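You operate a simulated robot arm through the tools that you are given. There is no shell and no other tool. Be economical: measure what you need, move in short steps, check, and stop when the job is done.

Carry out the task below with a simulated robot arm. There is one attempt and no reset: what you move stays moved.

TASK
Put the yellow wiping pad on the brown tile. Then put the 4 W white-ended bulb from the hall counter top on top of the white flowerpot.
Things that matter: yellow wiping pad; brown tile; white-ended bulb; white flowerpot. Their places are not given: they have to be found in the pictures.

It is judged by the outcome, as a careful person would: the job done as asked, and still so three seconds after it is handed in. It fails if anything else is knocked over, pushed out of place, dropped, spilled or broken.

THE ROBOT
A 7-joint arm with a two-finger parallel gripper, fixed in place. Base frame: the origin is at the foot of the arm, x ahead of it, y to its left, z up; the work surface is at about z = 0.9. Lengths are in m, angles in degrees, forces in N, time in s.
With the tool pointing down near the work surface it reaches from about 0.3 to 0.68 m from the base axis. Its first joint turns from -66.0 to 66.0 degrees. Payload 1.57 kg.
Tool frame: the origin (TCP) lies between the finger pads and is the grasp point; the fingertips stand 0.03 m ahead of it; z points along the fingers, y is the line along which they close. The gripper opens to 0.11 m. The fingers are 0.024 m wide and 0.012 m thick; the gripper's body (0.048 by 0.112 m) begins 0.078 m behind the TCP.
Orientation is that of the tool frame in the base frame, as a unit quaternion [x, y, z, w]. With the fingers straight down and closing along the base's y, the tool's x points along the base's -x, its y along +y and its z along -z.

THE INTERFACE
- The arm moves only by the tool nudge_tool. Its argument "series" is a list of rows, each a list of 3 entries, a list of its own where there are three numbers: the turn, a rotation vector about the base's x, y, z in degrees, then the shift along the base's x, y, z in m, then the opening in per cent of the stroke, from 0 (shut) to 100 (fully open). In form: [[[ax, ay, az], [x, y, z], jaw], ...]. A call has 1 to 12 rows; each row shifts and turns the commanded pose from where the row before left it. A row lasts 0.2 s, in which the tool goes at most 0.05 m and 8.6 degrees; a call with a longer step from one row to the next is refused whole, and so is a gripper value outside its range. A pose out of reach is approached as far as the arm can. The call stops where the force on the tool passes 40 N (or 10 N more than at its start, if that is more) or the arm is blocked; 0.2 s more then pass. The fingers move at their own pace (about 0.108 m/s each) and stop on an object; they squeeze with about 36 N. The grip force told is the motor's: it shows also when the fingers shut on nothing. Time passes only in rows, and 0.2 s behind the last, so rows that do not move let the fingers close. It gives the time, the measured TCP pose, the force on the tool (base axes), the opening and the grip force at its end, in the units of the frame above (readings bear some noise), and new pictures: "pictures" is both (left out), scene, wrist or none.
- Cameras (640 x 400 px; columns grow to the right, rows downward): "scene" is fixed at [0.1639, -0.3847, 1.4204]; the picture's right is [0.82, -0.57, 0.00], its down [-0.23, -0.33, -0.91] and it looks along [0.52, 0.75, -0.41] (base axes); focal length 342 px, centre (320, 200). "wrist" rides on the gripper at [-0.036, 0, -0.08] in the tool frame; the picture's right is [0.00, -1.00, 0.00], its down [0.97, 0.00, -0.24] and it looks along [0.24, 0.00, 0.97] (tool axes); focal length 218 px, centre (320, 200).
- locate(camera, pixels): for up to 12 pixels [column, row] of the newest picture of that camera ("zoom" is the newest enlarged one), the place [x, y, z] in the base frame of the surface seen there, good to about 0.002 m. No time passes.
- zoom(camera, box): a new picture of the part [left, top, right, bottom] of that camera's present view, enlarged. No time passes.
- close_job(): hands the job in; it is judged then, once.

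Work in short steps. Measure before you move; look again where a grasp or a placing could have gone wrong, and mend it. You have 80 turns and 120 pictures in all, the two below and enlarged ones among them. Open the gripper and draw the arm clear of the work before you hand the job in, unless the task says otherwise; then end with one line.

The tools are called after "Emit:" as name(argument=value, ...) on one line, values as JSON. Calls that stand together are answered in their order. nudge_tool: Moves the arm, as the interface text tells. Its arguments: {"type":"object","properties":{"series":{"type":"array","items":{"type":"array"}},"pictures":{"type":"string","enum":["both","scene","wrist","none"]}},"required":["series"]} The other tools are called the same way: locate (camera, pixels) gives the place of the surface under pixels of a picture; zoom (camera, box) takes an enlarged picture of a part of a camera's view; close_job () hands the job in.

At the start:

```text
t: 0.0
eef_pos: [0.3399, 0.1201, 1.2988]
tcp_rot: [0.0, 1.0, 0.0, 0.0]
contact_force: [0.0, 0.4, 0.8]
grip_width: 0.11
finger_force: 0.1
```

scene: 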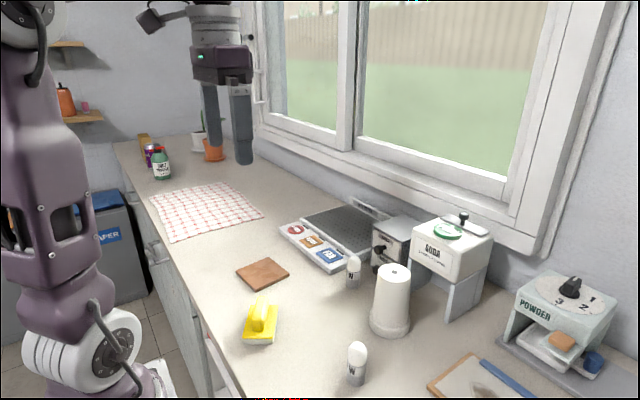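
wrist: 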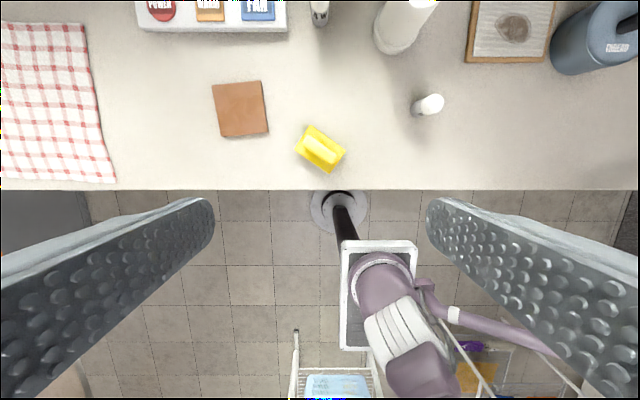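

I see a yellow pad at (261,320), a brown tile at (262,274), two bulbs at (357,362) and (353,270), and a white tapered object at (390,300). I'll zoom in to read the labels.

Emit:
zoom(camera="scene", box=[300, 230, 460, 400])

Emit:
zoom(camera="scene", box=[220, 240, 310, 350])

Emit:
zoom(camera="scene", box=[120, 100, 280, 200])

Emit:
locate(camera="wrist", pixels=[[240, 108], [320, 149], [430, 103], [408, 25], [300, 149], [342, 152], [316, 128], [328, 171], [214, 85], [263, 82], [268, 132], [221, 137]])

```text
2.35 times, centred on (380, 315) of scene
```

zoom: 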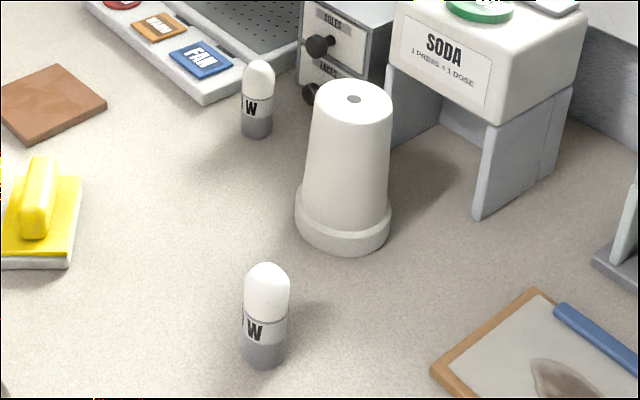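

```text
3.64 times, centred on (265, 295) of scene
```

zoom: 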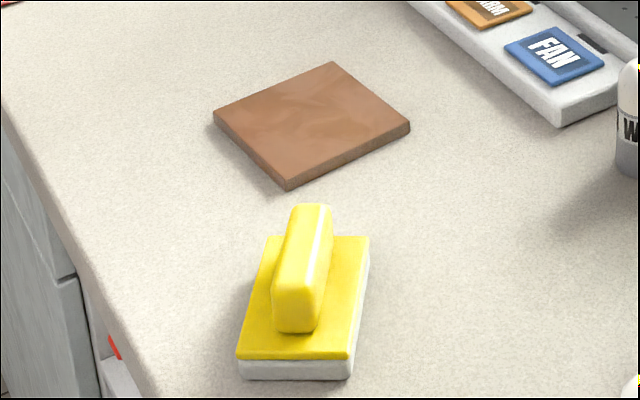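

```text
4.00 times, centred on (200, 150) of scene
```

zoom: 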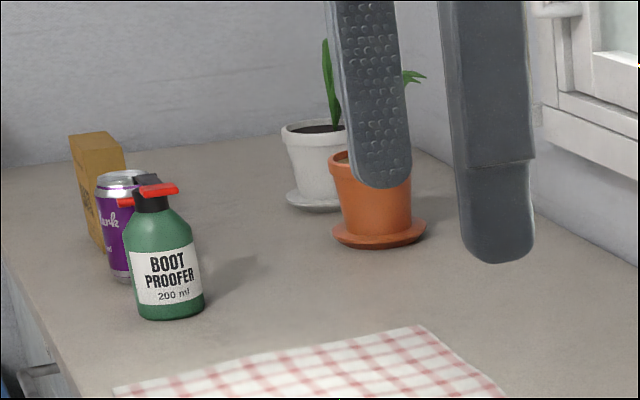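

```text
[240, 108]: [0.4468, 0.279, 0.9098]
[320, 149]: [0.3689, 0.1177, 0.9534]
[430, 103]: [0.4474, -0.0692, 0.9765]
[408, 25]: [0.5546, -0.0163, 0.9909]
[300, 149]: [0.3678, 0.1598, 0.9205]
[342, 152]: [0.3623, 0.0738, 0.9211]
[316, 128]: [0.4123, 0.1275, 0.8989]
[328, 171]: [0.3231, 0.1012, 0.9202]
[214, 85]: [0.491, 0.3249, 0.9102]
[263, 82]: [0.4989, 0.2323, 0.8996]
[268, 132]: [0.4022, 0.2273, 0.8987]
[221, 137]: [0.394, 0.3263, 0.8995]
```

Emit:
zoom(camera="wrist", box=[200, 70, 360, 180])

Emit:
zoom(camera="wrist", box=[300, 0, 460, 120])

```text
3.64 times, centred on (280, 125) of wrist
```

zoom: 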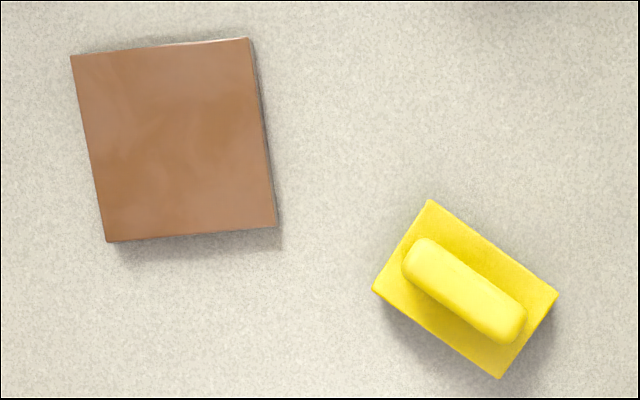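

```text
3.33 times, centred on (380, 60) of wrist
```

zoom: 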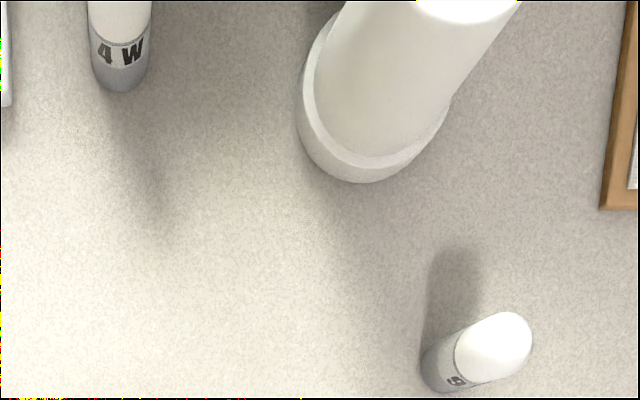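

The far bulb reads "4 W" and the near one starts with another digit, so the far one is the target. Next I'll measure the handle, pot and bulb.

Emit:
locate(camera="wrist", pixels=[[308, 140.5], [331, 159.7], [319.6, 150], [310, 126], [351, 152], [329, 173], [295, 150], [213, 86], [260, 82], [267, 131], [222, 136]])

Emit:
locate(camera="scene", pixels=[[353, 258], [353, 270], [353, 283], [348, 283], [359, 283], [392, 270], [381, 271], [408, 271], [394, 265], [394, 277], [390, 330], [357, 345]])

```text
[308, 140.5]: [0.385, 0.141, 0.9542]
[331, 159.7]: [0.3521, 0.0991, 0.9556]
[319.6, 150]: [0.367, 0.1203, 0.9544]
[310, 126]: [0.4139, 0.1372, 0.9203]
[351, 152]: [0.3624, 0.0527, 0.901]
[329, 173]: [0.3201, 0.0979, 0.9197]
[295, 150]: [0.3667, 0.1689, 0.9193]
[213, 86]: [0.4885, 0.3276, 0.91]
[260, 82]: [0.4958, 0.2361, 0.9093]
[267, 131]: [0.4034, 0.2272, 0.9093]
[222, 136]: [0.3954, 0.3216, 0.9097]
```

```text
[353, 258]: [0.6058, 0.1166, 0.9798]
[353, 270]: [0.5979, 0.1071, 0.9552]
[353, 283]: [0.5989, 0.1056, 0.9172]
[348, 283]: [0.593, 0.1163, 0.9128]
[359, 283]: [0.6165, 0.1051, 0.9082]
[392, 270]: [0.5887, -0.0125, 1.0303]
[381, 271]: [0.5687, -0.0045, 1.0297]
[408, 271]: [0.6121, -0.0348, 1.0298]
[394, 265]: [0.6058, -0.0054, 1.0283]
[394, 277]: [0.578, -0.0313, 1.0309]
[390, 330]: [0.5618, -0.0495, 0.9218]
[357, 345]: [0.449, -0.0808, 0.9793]
```

The handle is centred at (0.3685, 0.120), its axis is 52° from x and its top is at 0.955. I'll turn 52° and come down to a hover above it.

Emit:
nudge_tool(series=[[[0, 0, 7.43], [0.0041, 0, -0.035], 100], [[0, 0, 7.43], [0.0041, 0, -0.035], 100], [[0, 0, 7.43], [0.0041, 0, -0.035], 100], [[0, 0, 7.43], [0.0041, 0, -0.035], 100], [[0, 0, 7.43], [0.0041, 0, -0.035], 100], [[0, 0, 7.43], [0.0041, 0, -0.035], 100], [[0, 0, 7.43], [0.0041, 0, -0.035], 100], [[0, 0, 0], [0, 0, 0], 100]])

```text
t: 1.8
eef_pos: [0.3675, 0.12, 1.054]
tcp_rot: [-0.439, 0.898, 0.001, 0.0]
contact_force: [-0.2, 0.4, -0.2]
grip_width: 0.1098
finger_force: 0.0
```

scene: 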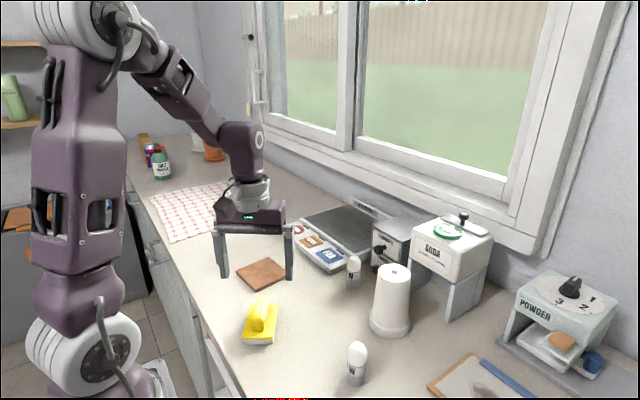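
wrist: 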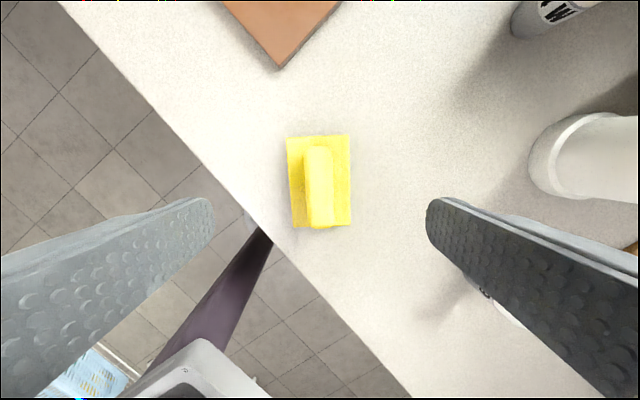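

Well aligned. I'll descend to z 0.957 and close.

Emit:
nudge_tool(series=[[[0, 0, 0], [0.001, 0, -0.04], 100], [[0, 0, 0], [0, 0, -0.035], 80], [[0, 0, 0], [0, 0, -0.02], 70], [[0, 0, 0], [0, 0, 0], 60], [[0, 0, 0], [0, 0, 0], 0], [[0, 0, 0], [0, 0, 0], 0], [[0, 0, 0], [0, 0, 0], 0]])

```text
t: 3.4
eef_pos: [0.3703, 0.1195, 0.9592]
tcp_rot: [-0.438, 0.899, 0.0, 0.001]
contact_force: [-0.7, 0.4, -0.3]
grip_width: 0.0231
finger_force: 35.2
```

scene: 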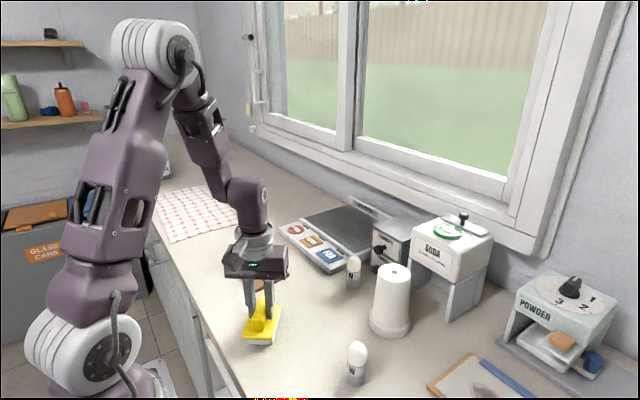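
wrist: 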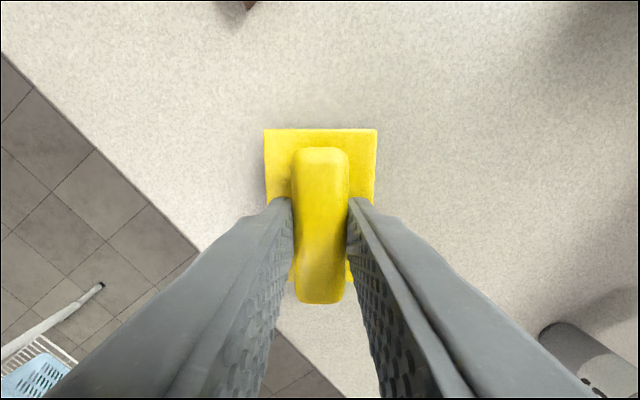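

The handle is held (0.023 m). I'll lift, carry it to the tile centre (0.446, 0.278) and turn -47° to line up.

Emit:
nudge_tool(series=[[[0, 0, 0], [0, 0, 0.035], 0], [[0, 0, 0], [0, 0, 0.035], 0], [[0, 0, -7.83], [0.0131, 0.0264, 0], 0], [[0, 0, -7.83], [0.0131, 0.0264, 0], 0], [[0, 0, -7.83], [0.0131, 0.0264, 0], 0], [[0, 0, -7.83], [0.0131, 0.0264, 0], 0], [[0, 0, -7.83], [0.0131, 0.0264, 0], 0], [[0, 0, -7.83], [0.0131, 0.0264, 0], 0], [[0, 0, 0], [0, 0, 0], 0], [[0, 0, 0], [0, 0, 0], 0]])

```text
t: 5.6
eef_pos: [0.4495, 0.2769, 1.0287]
tcp_rot: [-0.044, 0.999, 0.0, 0.0]
contact_force: [-0.8, -0.6, -0.3]
grip_width: 0.0228
finger_force: 35.3
```

scene: 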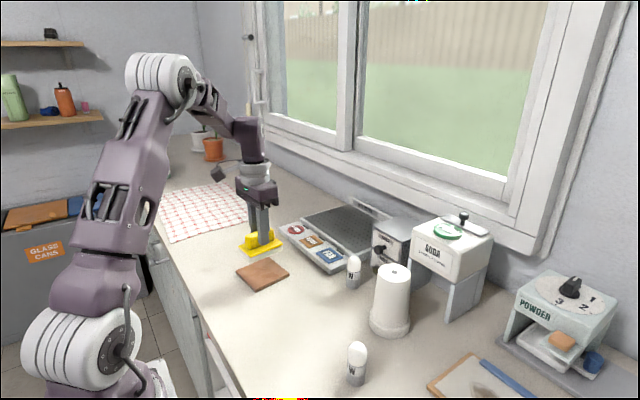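
wrist: 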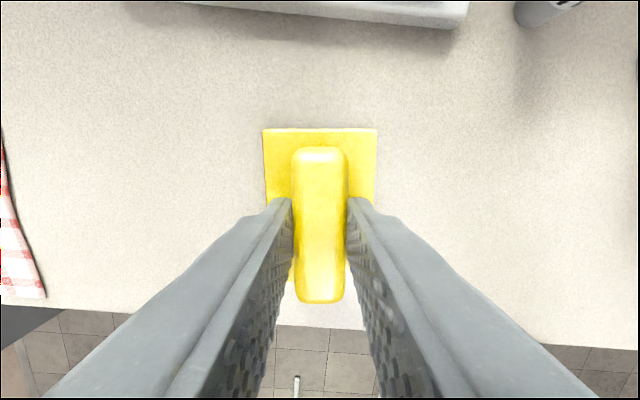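

Emit:
locate(camera="wrist", pixels=[[267, 132], [373, 132], [320, 132], [268, 190], [373, 190]])

Emit:
locate(camera="scene", pixels=[[238, 273], [260, 290], [288, 272]])

```text
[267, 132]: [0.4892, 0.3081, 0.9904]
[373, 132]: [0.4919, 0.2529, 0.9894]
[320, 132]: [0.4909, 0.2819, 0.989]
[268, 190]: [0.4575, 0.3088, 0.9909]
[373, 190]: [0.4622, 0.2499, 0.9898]
```

```text
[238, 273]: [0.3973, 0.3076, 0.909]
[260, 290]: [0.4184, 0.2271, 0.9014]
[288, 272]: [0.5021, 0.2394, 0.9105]
```

The pad's far edge is at about 0.4915 and the tile's at about 0.492, so I'll shift 4 mm back and lower it.

Emit:
nudge_tool(series=[[[0, 0, 0], [-0.004, 0, -0.03], 0], [[0, 0, 0], [0, 0, -0.018], 0], [[0, 0, 0], [0, 0, -0.008], 0], [[0, 0, 0], [0, 0, -0.002], 0], [[0, 0, 0], [0, 0, 0], 0]])

```text
t: 6.8
eef_pos: [0.4446, 0.2773, 0.9703]
tcp_rot: [-0.044, 0.999, 0.0, 0.0]
contact_force: [0.1, 1.1, -1.3]
grip_width: 0.023
finger_force: 35.0
```

scene: 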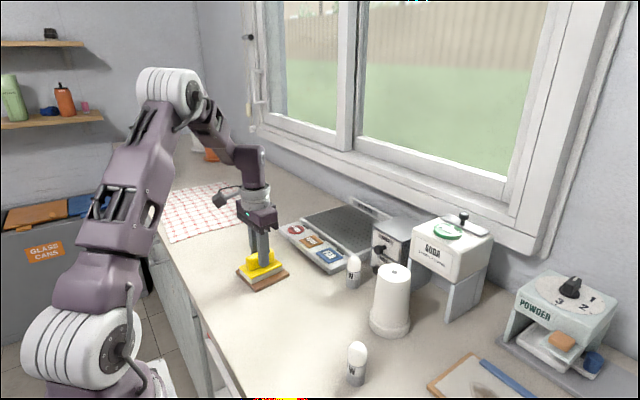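
wrist: 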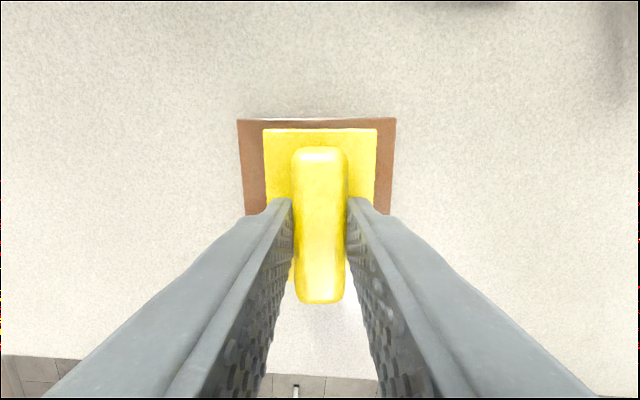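

It is centred on the tile. I'll ease down 1 mm, release and lift.

Emit:
nudge_tool(series=[[[0, 0, 0], [0, 0, -0.001], 0], [[0, 0, 0], [0, 0, 0], 40], [[0, 0, 0], [0, 0, 0], 60], [[0, 0, 0], [0, 0, 0.04], 60], [[0, 0, 0], [0, 0, 0.05], 60], [[0, 0, 0], [0, 0, 0.05], 60], [[0, 0, 0], [0, 0, 0.03], 60], [[0, 0, 0], [0, 0, 0], 60]])

```text
t: 8.6
eef_pos: [0.4439, 0.2781, 1.1401]
tcp_rot: [-0.044, 0.999, 0.0, 0.0]
contact_force: [0.0, 0.2, 0.0]
grip_width: 0.0658
finger_force: 0.0
```

scene: 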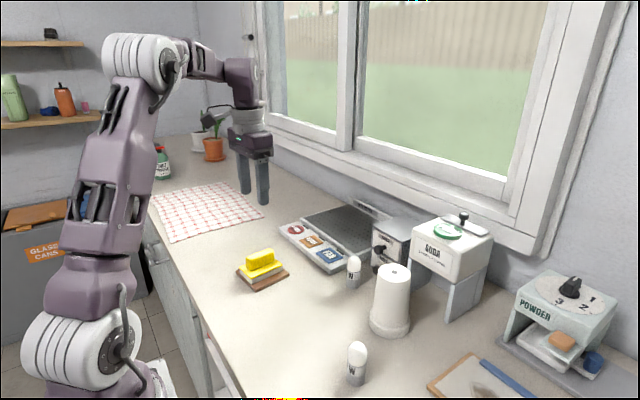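
wrist: 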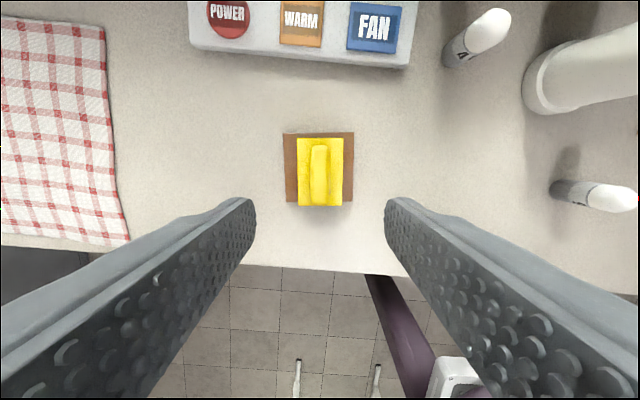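

The pad is on the tile. Next I'll move above the 4 W bulb at about (0.605, 0.11), staying high.

Emit:
nudge_tool(series=[[[0, 0, -1], [0.028, -0.033, 0.01], 60], [[0, 0, -1], [0.028, -0.033, 0.01], 60], [[0, 0, -1], [0.028, -0.033, 0], 60], [[0, 0, -1], [0.028, -0.033, 0], 60], [[0, 0, -1], [0.028, -0.033, 0], 60], [[0, 0, 0], [0, 0, 0], 60]])

```text
t: 10.0
eef_pos: [0.5848, 0.1136, 1.1596]
tcp_rot: [0.001, 1.0, -0.001, 0.0]
contact_force: [0.1, -0.5, 0.2]
grip_width: 0.0658
finger_force: 0.1
```

scene: 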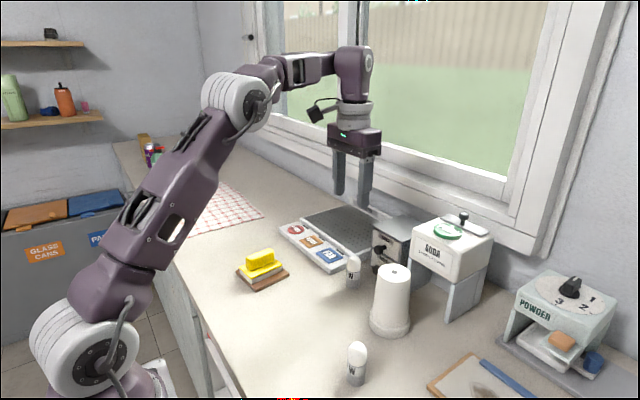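
wrist: 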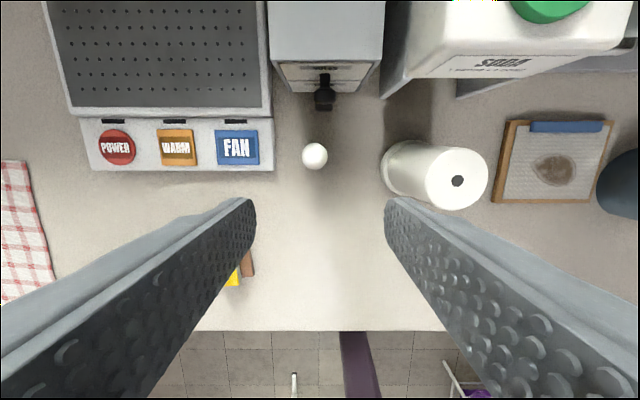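

Emit:
locate(camera="wrist", pixels=[[314, 157], [302, 156], [327, 156], [314, 144], [314, 169], [324, 105], [272, 150], [380, 62], [458, 180], [430, 180], [487, 180], [390, 160]])

Emit:
zoom(camera="wrist", box=[250, 50, 510, 220])

Emit:
zoom(camera="scene", box=[320, 230, 430, 350])

```text
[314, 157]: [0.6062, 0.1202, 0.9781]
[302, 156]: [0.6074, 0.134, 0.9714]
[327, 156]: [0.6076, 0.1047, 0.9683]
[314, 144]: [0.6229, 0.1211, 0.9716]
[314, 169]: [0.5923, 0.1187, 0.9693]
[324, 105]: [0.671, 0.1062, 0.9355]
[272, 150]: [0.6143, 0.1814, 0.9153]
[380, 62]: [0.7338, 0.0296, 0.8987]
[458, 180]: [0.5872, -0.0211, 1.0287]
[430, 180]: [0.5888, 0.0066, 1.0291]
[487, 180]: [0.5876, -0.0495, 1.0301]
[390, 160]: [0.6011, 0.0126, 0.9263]
```

```text
2.35 times, centred on (380, 135) of wrist
```

zoom: 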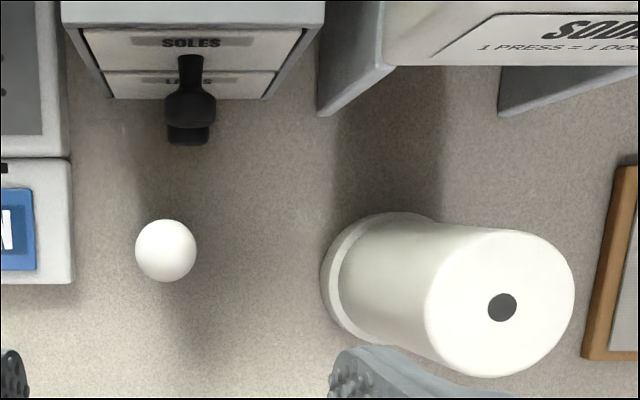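

```text
3.33 times, centred on (375, 290) of scene
```

zoom: 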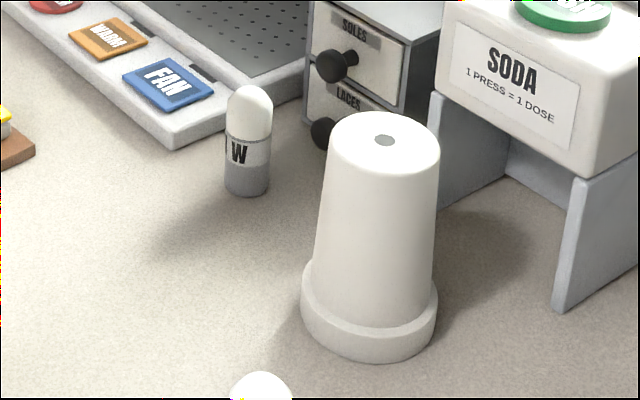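

The bulb is at (0.6075, 0.1195) and the pot top at (0.588, -0.021, 1.029). Before descending I'll check the height of the drawer box and knob.

Emit:
locate(camera="wrist", pixels=[[280, 55], [325, 55], [323, 80], [318, 107], [325, 50]])

Emit:
nudge_tool(series=[[[0, 0, 0], [0.0227, 0.006, -0.02], 60], [[0, 0, 0], [0, 0, -0.05], 60], [[0, 0, 0], [0, 0, -0.04], 60], [[0, 0, 0], [0, 0, 0], 60]])

```text
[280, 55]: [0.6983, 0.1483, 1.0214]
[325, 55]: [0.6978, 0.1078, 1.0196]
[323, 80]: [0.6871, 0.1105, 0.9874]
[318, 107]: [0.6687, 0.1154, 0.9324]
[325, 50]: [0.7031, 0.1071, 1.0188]
```

```text
t: 11.0
eef_pos: [0.6068, 0.1202, 1.0491]
tcp_rot: [0.0, 1.0, 0.0, 0.001]
contact_force: [0.5, -0.4, 0.6]
grip_width: 0.0659
finger_force: 0.0
```

scene: 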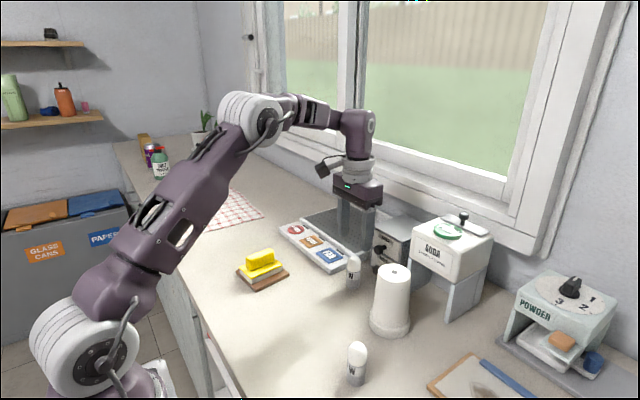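
wrist: 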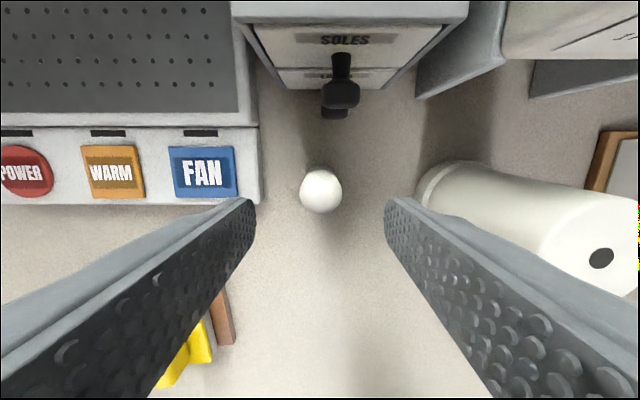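

Centred on the bulb. I'll descend 0.10 m in steps.

Emit:
nudge_tool(series=[[[0, 0, 0], [0.0005, -0.0005, -0.04], 60], [[0, 0, 0], [0, 0, -0.035], 60], [[0, 0, 0], [0, 0, -0.025], 60], [[0, 0, 0], [0, 0, 0], 60]])

```text
t: 12.0
eef_pos: [0.6077, 0.1196, 0.9504]
tcp_rot: [0.0, 1.0, 0.0, 0.0]
contact_force: [0.4, -0.3, 0.1]
grip_width: 0.0661
finger_force: 0.1
```

scene: 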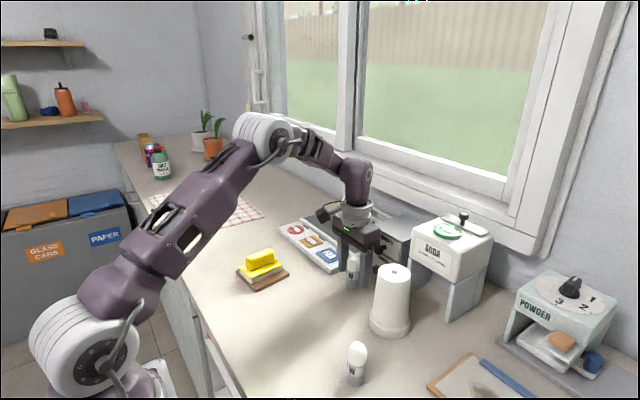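
wrist: 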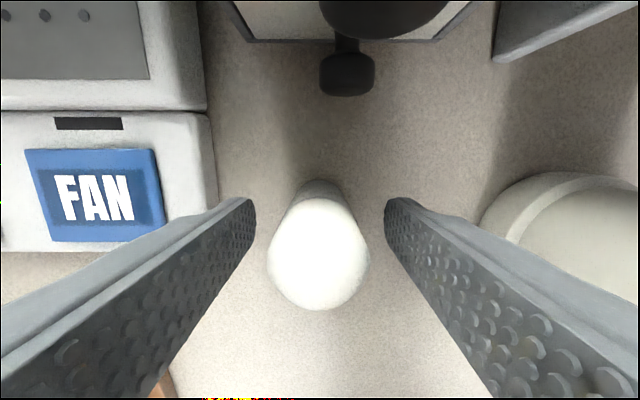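

Fingers straddle the bulb. Closing.

Emit:
nudge_tool(series=[[[0, 0, 0], [0, 0, -0.004], 60], [[0, 0, 0], [0, 0, 0], 20], [[0, 0, 0], [0, 0, 0], 20], [[0, 0, 0], [0, 0, 0], 20]])

```text
t: 13.0
eef_pos: [0.6081, 0.1192, 0.9464]
tcp_rot: [0.0, 1.0, -0.001, 0.0]
contact_force: [-0.4, -0.7, -0.8]
grip_width: 0.0306
finger_force: 36.1
```

scene: 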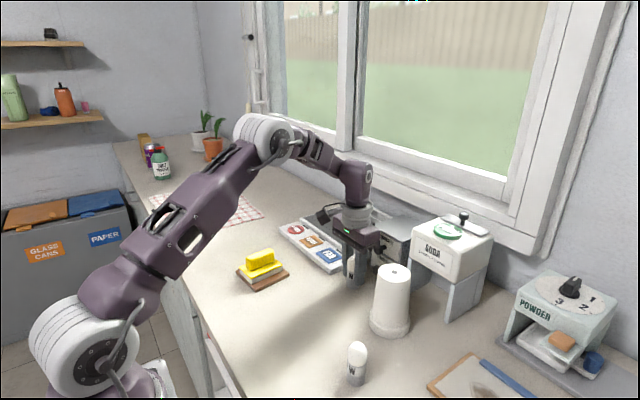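
wrist: 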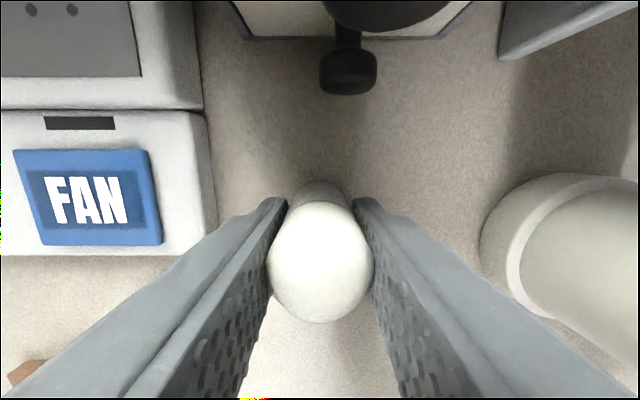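

Held (0.0306 m). I'll lift 0.18 m and carry it over the pot at (0.588, -0.021).

Emit:
nudge_tool(series=[[[0, 0, 0], [0, 0, 0.04], 20], [[0, 0, 0], [0, 0, 0.048], 20], [[0, 0, 0], [0, 0, 0.048], 20], [[0, 0, 0], [0, 0, 0.044], 20], [[0, 0, 0], [-0.004, -0.028, 0], 20], [[0, 0, 0], [-0.004, -0.028, 0], 20], [[0, 0, 0], [-0.004, -0.028, 0], 20], [[0, 0, 0], [-0.004, -0.028, 0], 20], [[0, 0, 0], [-0.004, -0.028, 0], 20], [[0, 0, 0], [0, 0, 0], 20], [[0, 0, 0], [0, 0, 0], 20]])

```text
t: 15.4
eef_pos: [0.5877, -0.0206, 1.1266]
tcp_rot: [-0.001, 1.0, 0.0, 0.0]
contact_force: [0.3, -0.8, -1.5]
grip_width: 0.0306
finger_force: 35.6
```

scene: 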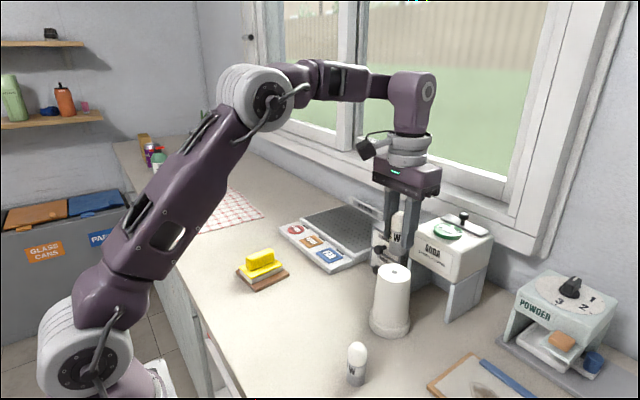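
wrist: 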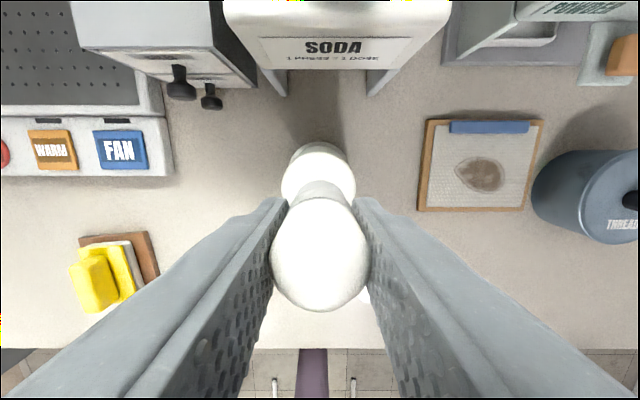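

Emit:
nudge_tool(series=[[[0, 0, 0], [0, 0, -0.025], 20], [[0, 0, 0], [0, 0, -0.015], 20], [[0, 0, 0], [0, 0, 0], 20]], pictures="none")

Emit:
zoom(camera="scene", box=[350, 200, 440, 290])

```text
t: 16.2
eef_pos: [0.5864, -0.0204, 1.0861]
tcp_rot: [0.001, 1.0, -0.001, -0.001]
contact_force: [-0.1, 0.2, 0.1]
grip_width: 0.0305
finger_force: 35.3
```

```text
4.44 times, centred on (395, 245) of scene
```

zoom: 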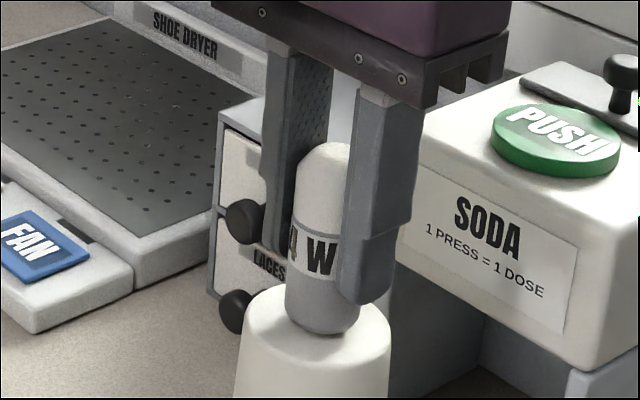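

The bulb sits over the pot top, about 8–9 mm above it. I'll lower it gently.

Emit:
nudge_tool(series=[[[0, 0, 0], [0, 0, -0.004], 20], [[0, 0, 0], [0, 0, -0.003], 20], [[0, 0, 0], [0, 0, -0.0015], 20], [[0, 0, 0], [0, 0, 0], 20]], pictures="none")

Emit:
zoom(camera="scene", box=[350, 220, 440, 290])

```text
t: 17.2
eef_pos: [0.5887, -0.0206, 1.078]
tcp_rot: [0.0, 1.0, 0.0, 0.001]
contact_force: [1.3, 0.3, 27.9]
grip_width: 0.0303
finger_force: 36.5
```

```text
5.71 times, centred on (395, 255) of scene
```

zoom: 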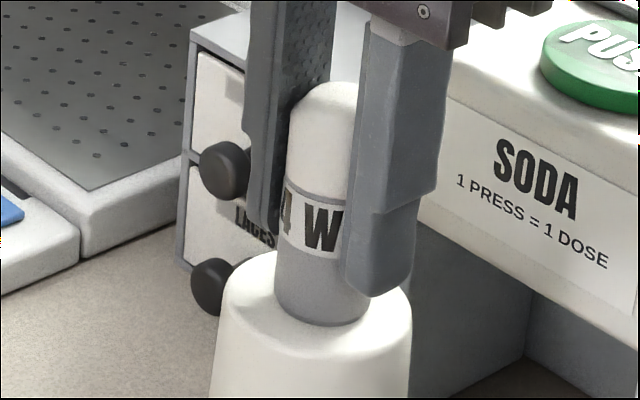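

Contact is made (28 N). I'll relieve the pressure slightly, open and rise.

Emit:
nudge_tool(series=[[[0, 0, 0], [0, 0, 0.001], 20], [[0, 0, 0], [0, 0, 0], 20]], pictures="none")

Emit:
nudge_tool(series=[[[0, 0, 0], [0, 0, 0], 35], [[0, 0, 0], [0, 0, 0], 60], [[0, 0, 0], [0, 0, 0], 60], [[0, 0, 0], [0, 0, 0.03], 60], [[0, 0, 0], [0, 0, 0.05], 60], [[0, 0, 0], [0, 0, 0.05], 60], [[0, 0, 0], [0, 0, 0.03], 60]])

```text
t: 17.8
eef_pos: [0.5876, -0.0214, 1.0764]
tcp_rot: [0.0, 1.0, 0.001, -0.002]
contact_force: [2.0, -0.5, 3.2]
grip_width: 0.0301
finger_force: 36.3
```

```text
t: 19.4
eef_pos: [0.5868, -0.0224, 1.2189]
tcp_rot: [0.0, 1.0, -0.001, -0.001]
contact_force: [0.2, -0.4, 0.1]
grip_width: 0.066
finger_force: 0.2
out of reach, approached as far as the arm can: row 7
```

scene: 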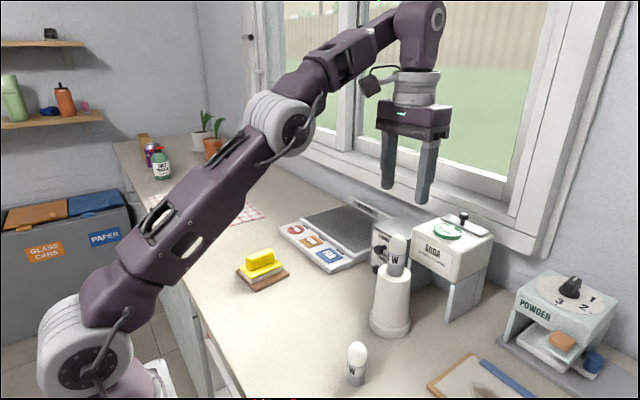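
wrist: 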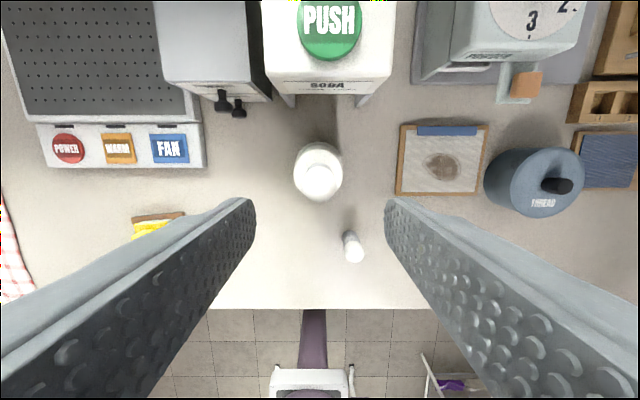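

The bulb stands on the pot. I'll draw back and check again.

Emit:
nudge_tool(series=[[[0, 0, 0], [-0.04, 0.01, 0], 60], [[0, 0, 0], [-0.04, 0.01, 0], 60], [[0, 0, 0], [-0.04, 0.01, 0], 60], [[0, 0, 0], [-0.04, 0.01, 0], 60], [[0, 0, 0], [0, 0, 0], 60]], pictures="none")

Emit:
zoom(camera="scene", box=[220, 200, 440, 390])

```text
t: 20.6
eef_pos: [0.4292, 0.0194, 1.2177]
tcp_rot: [0.001, 1.0, 0.0, 0.0]
contact_force: [-0.4, 0.3, -0.5]
grip_width: 0.066
finger_force: 0.0
```

```text
2.11 times, centred on (330, 295) of scene
```

zoom: 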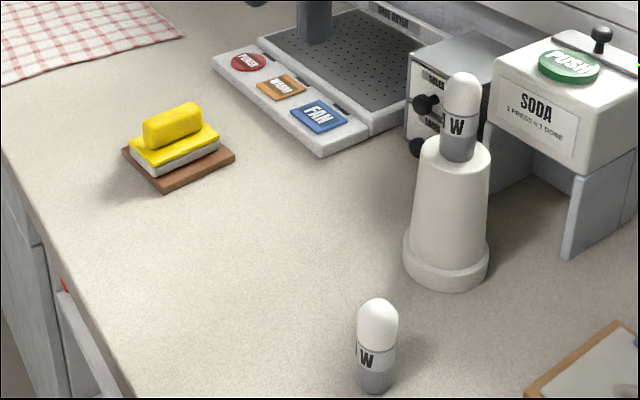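

Both items are in place and the arm is clear.

Emit:
close_job()

```text
The job is handed in.
```

The yellow wiping pad is on the brown tile, and the 4 W white-ended bulb is standing upright on the upturned white flowerpot. Nothing else was disturbed.
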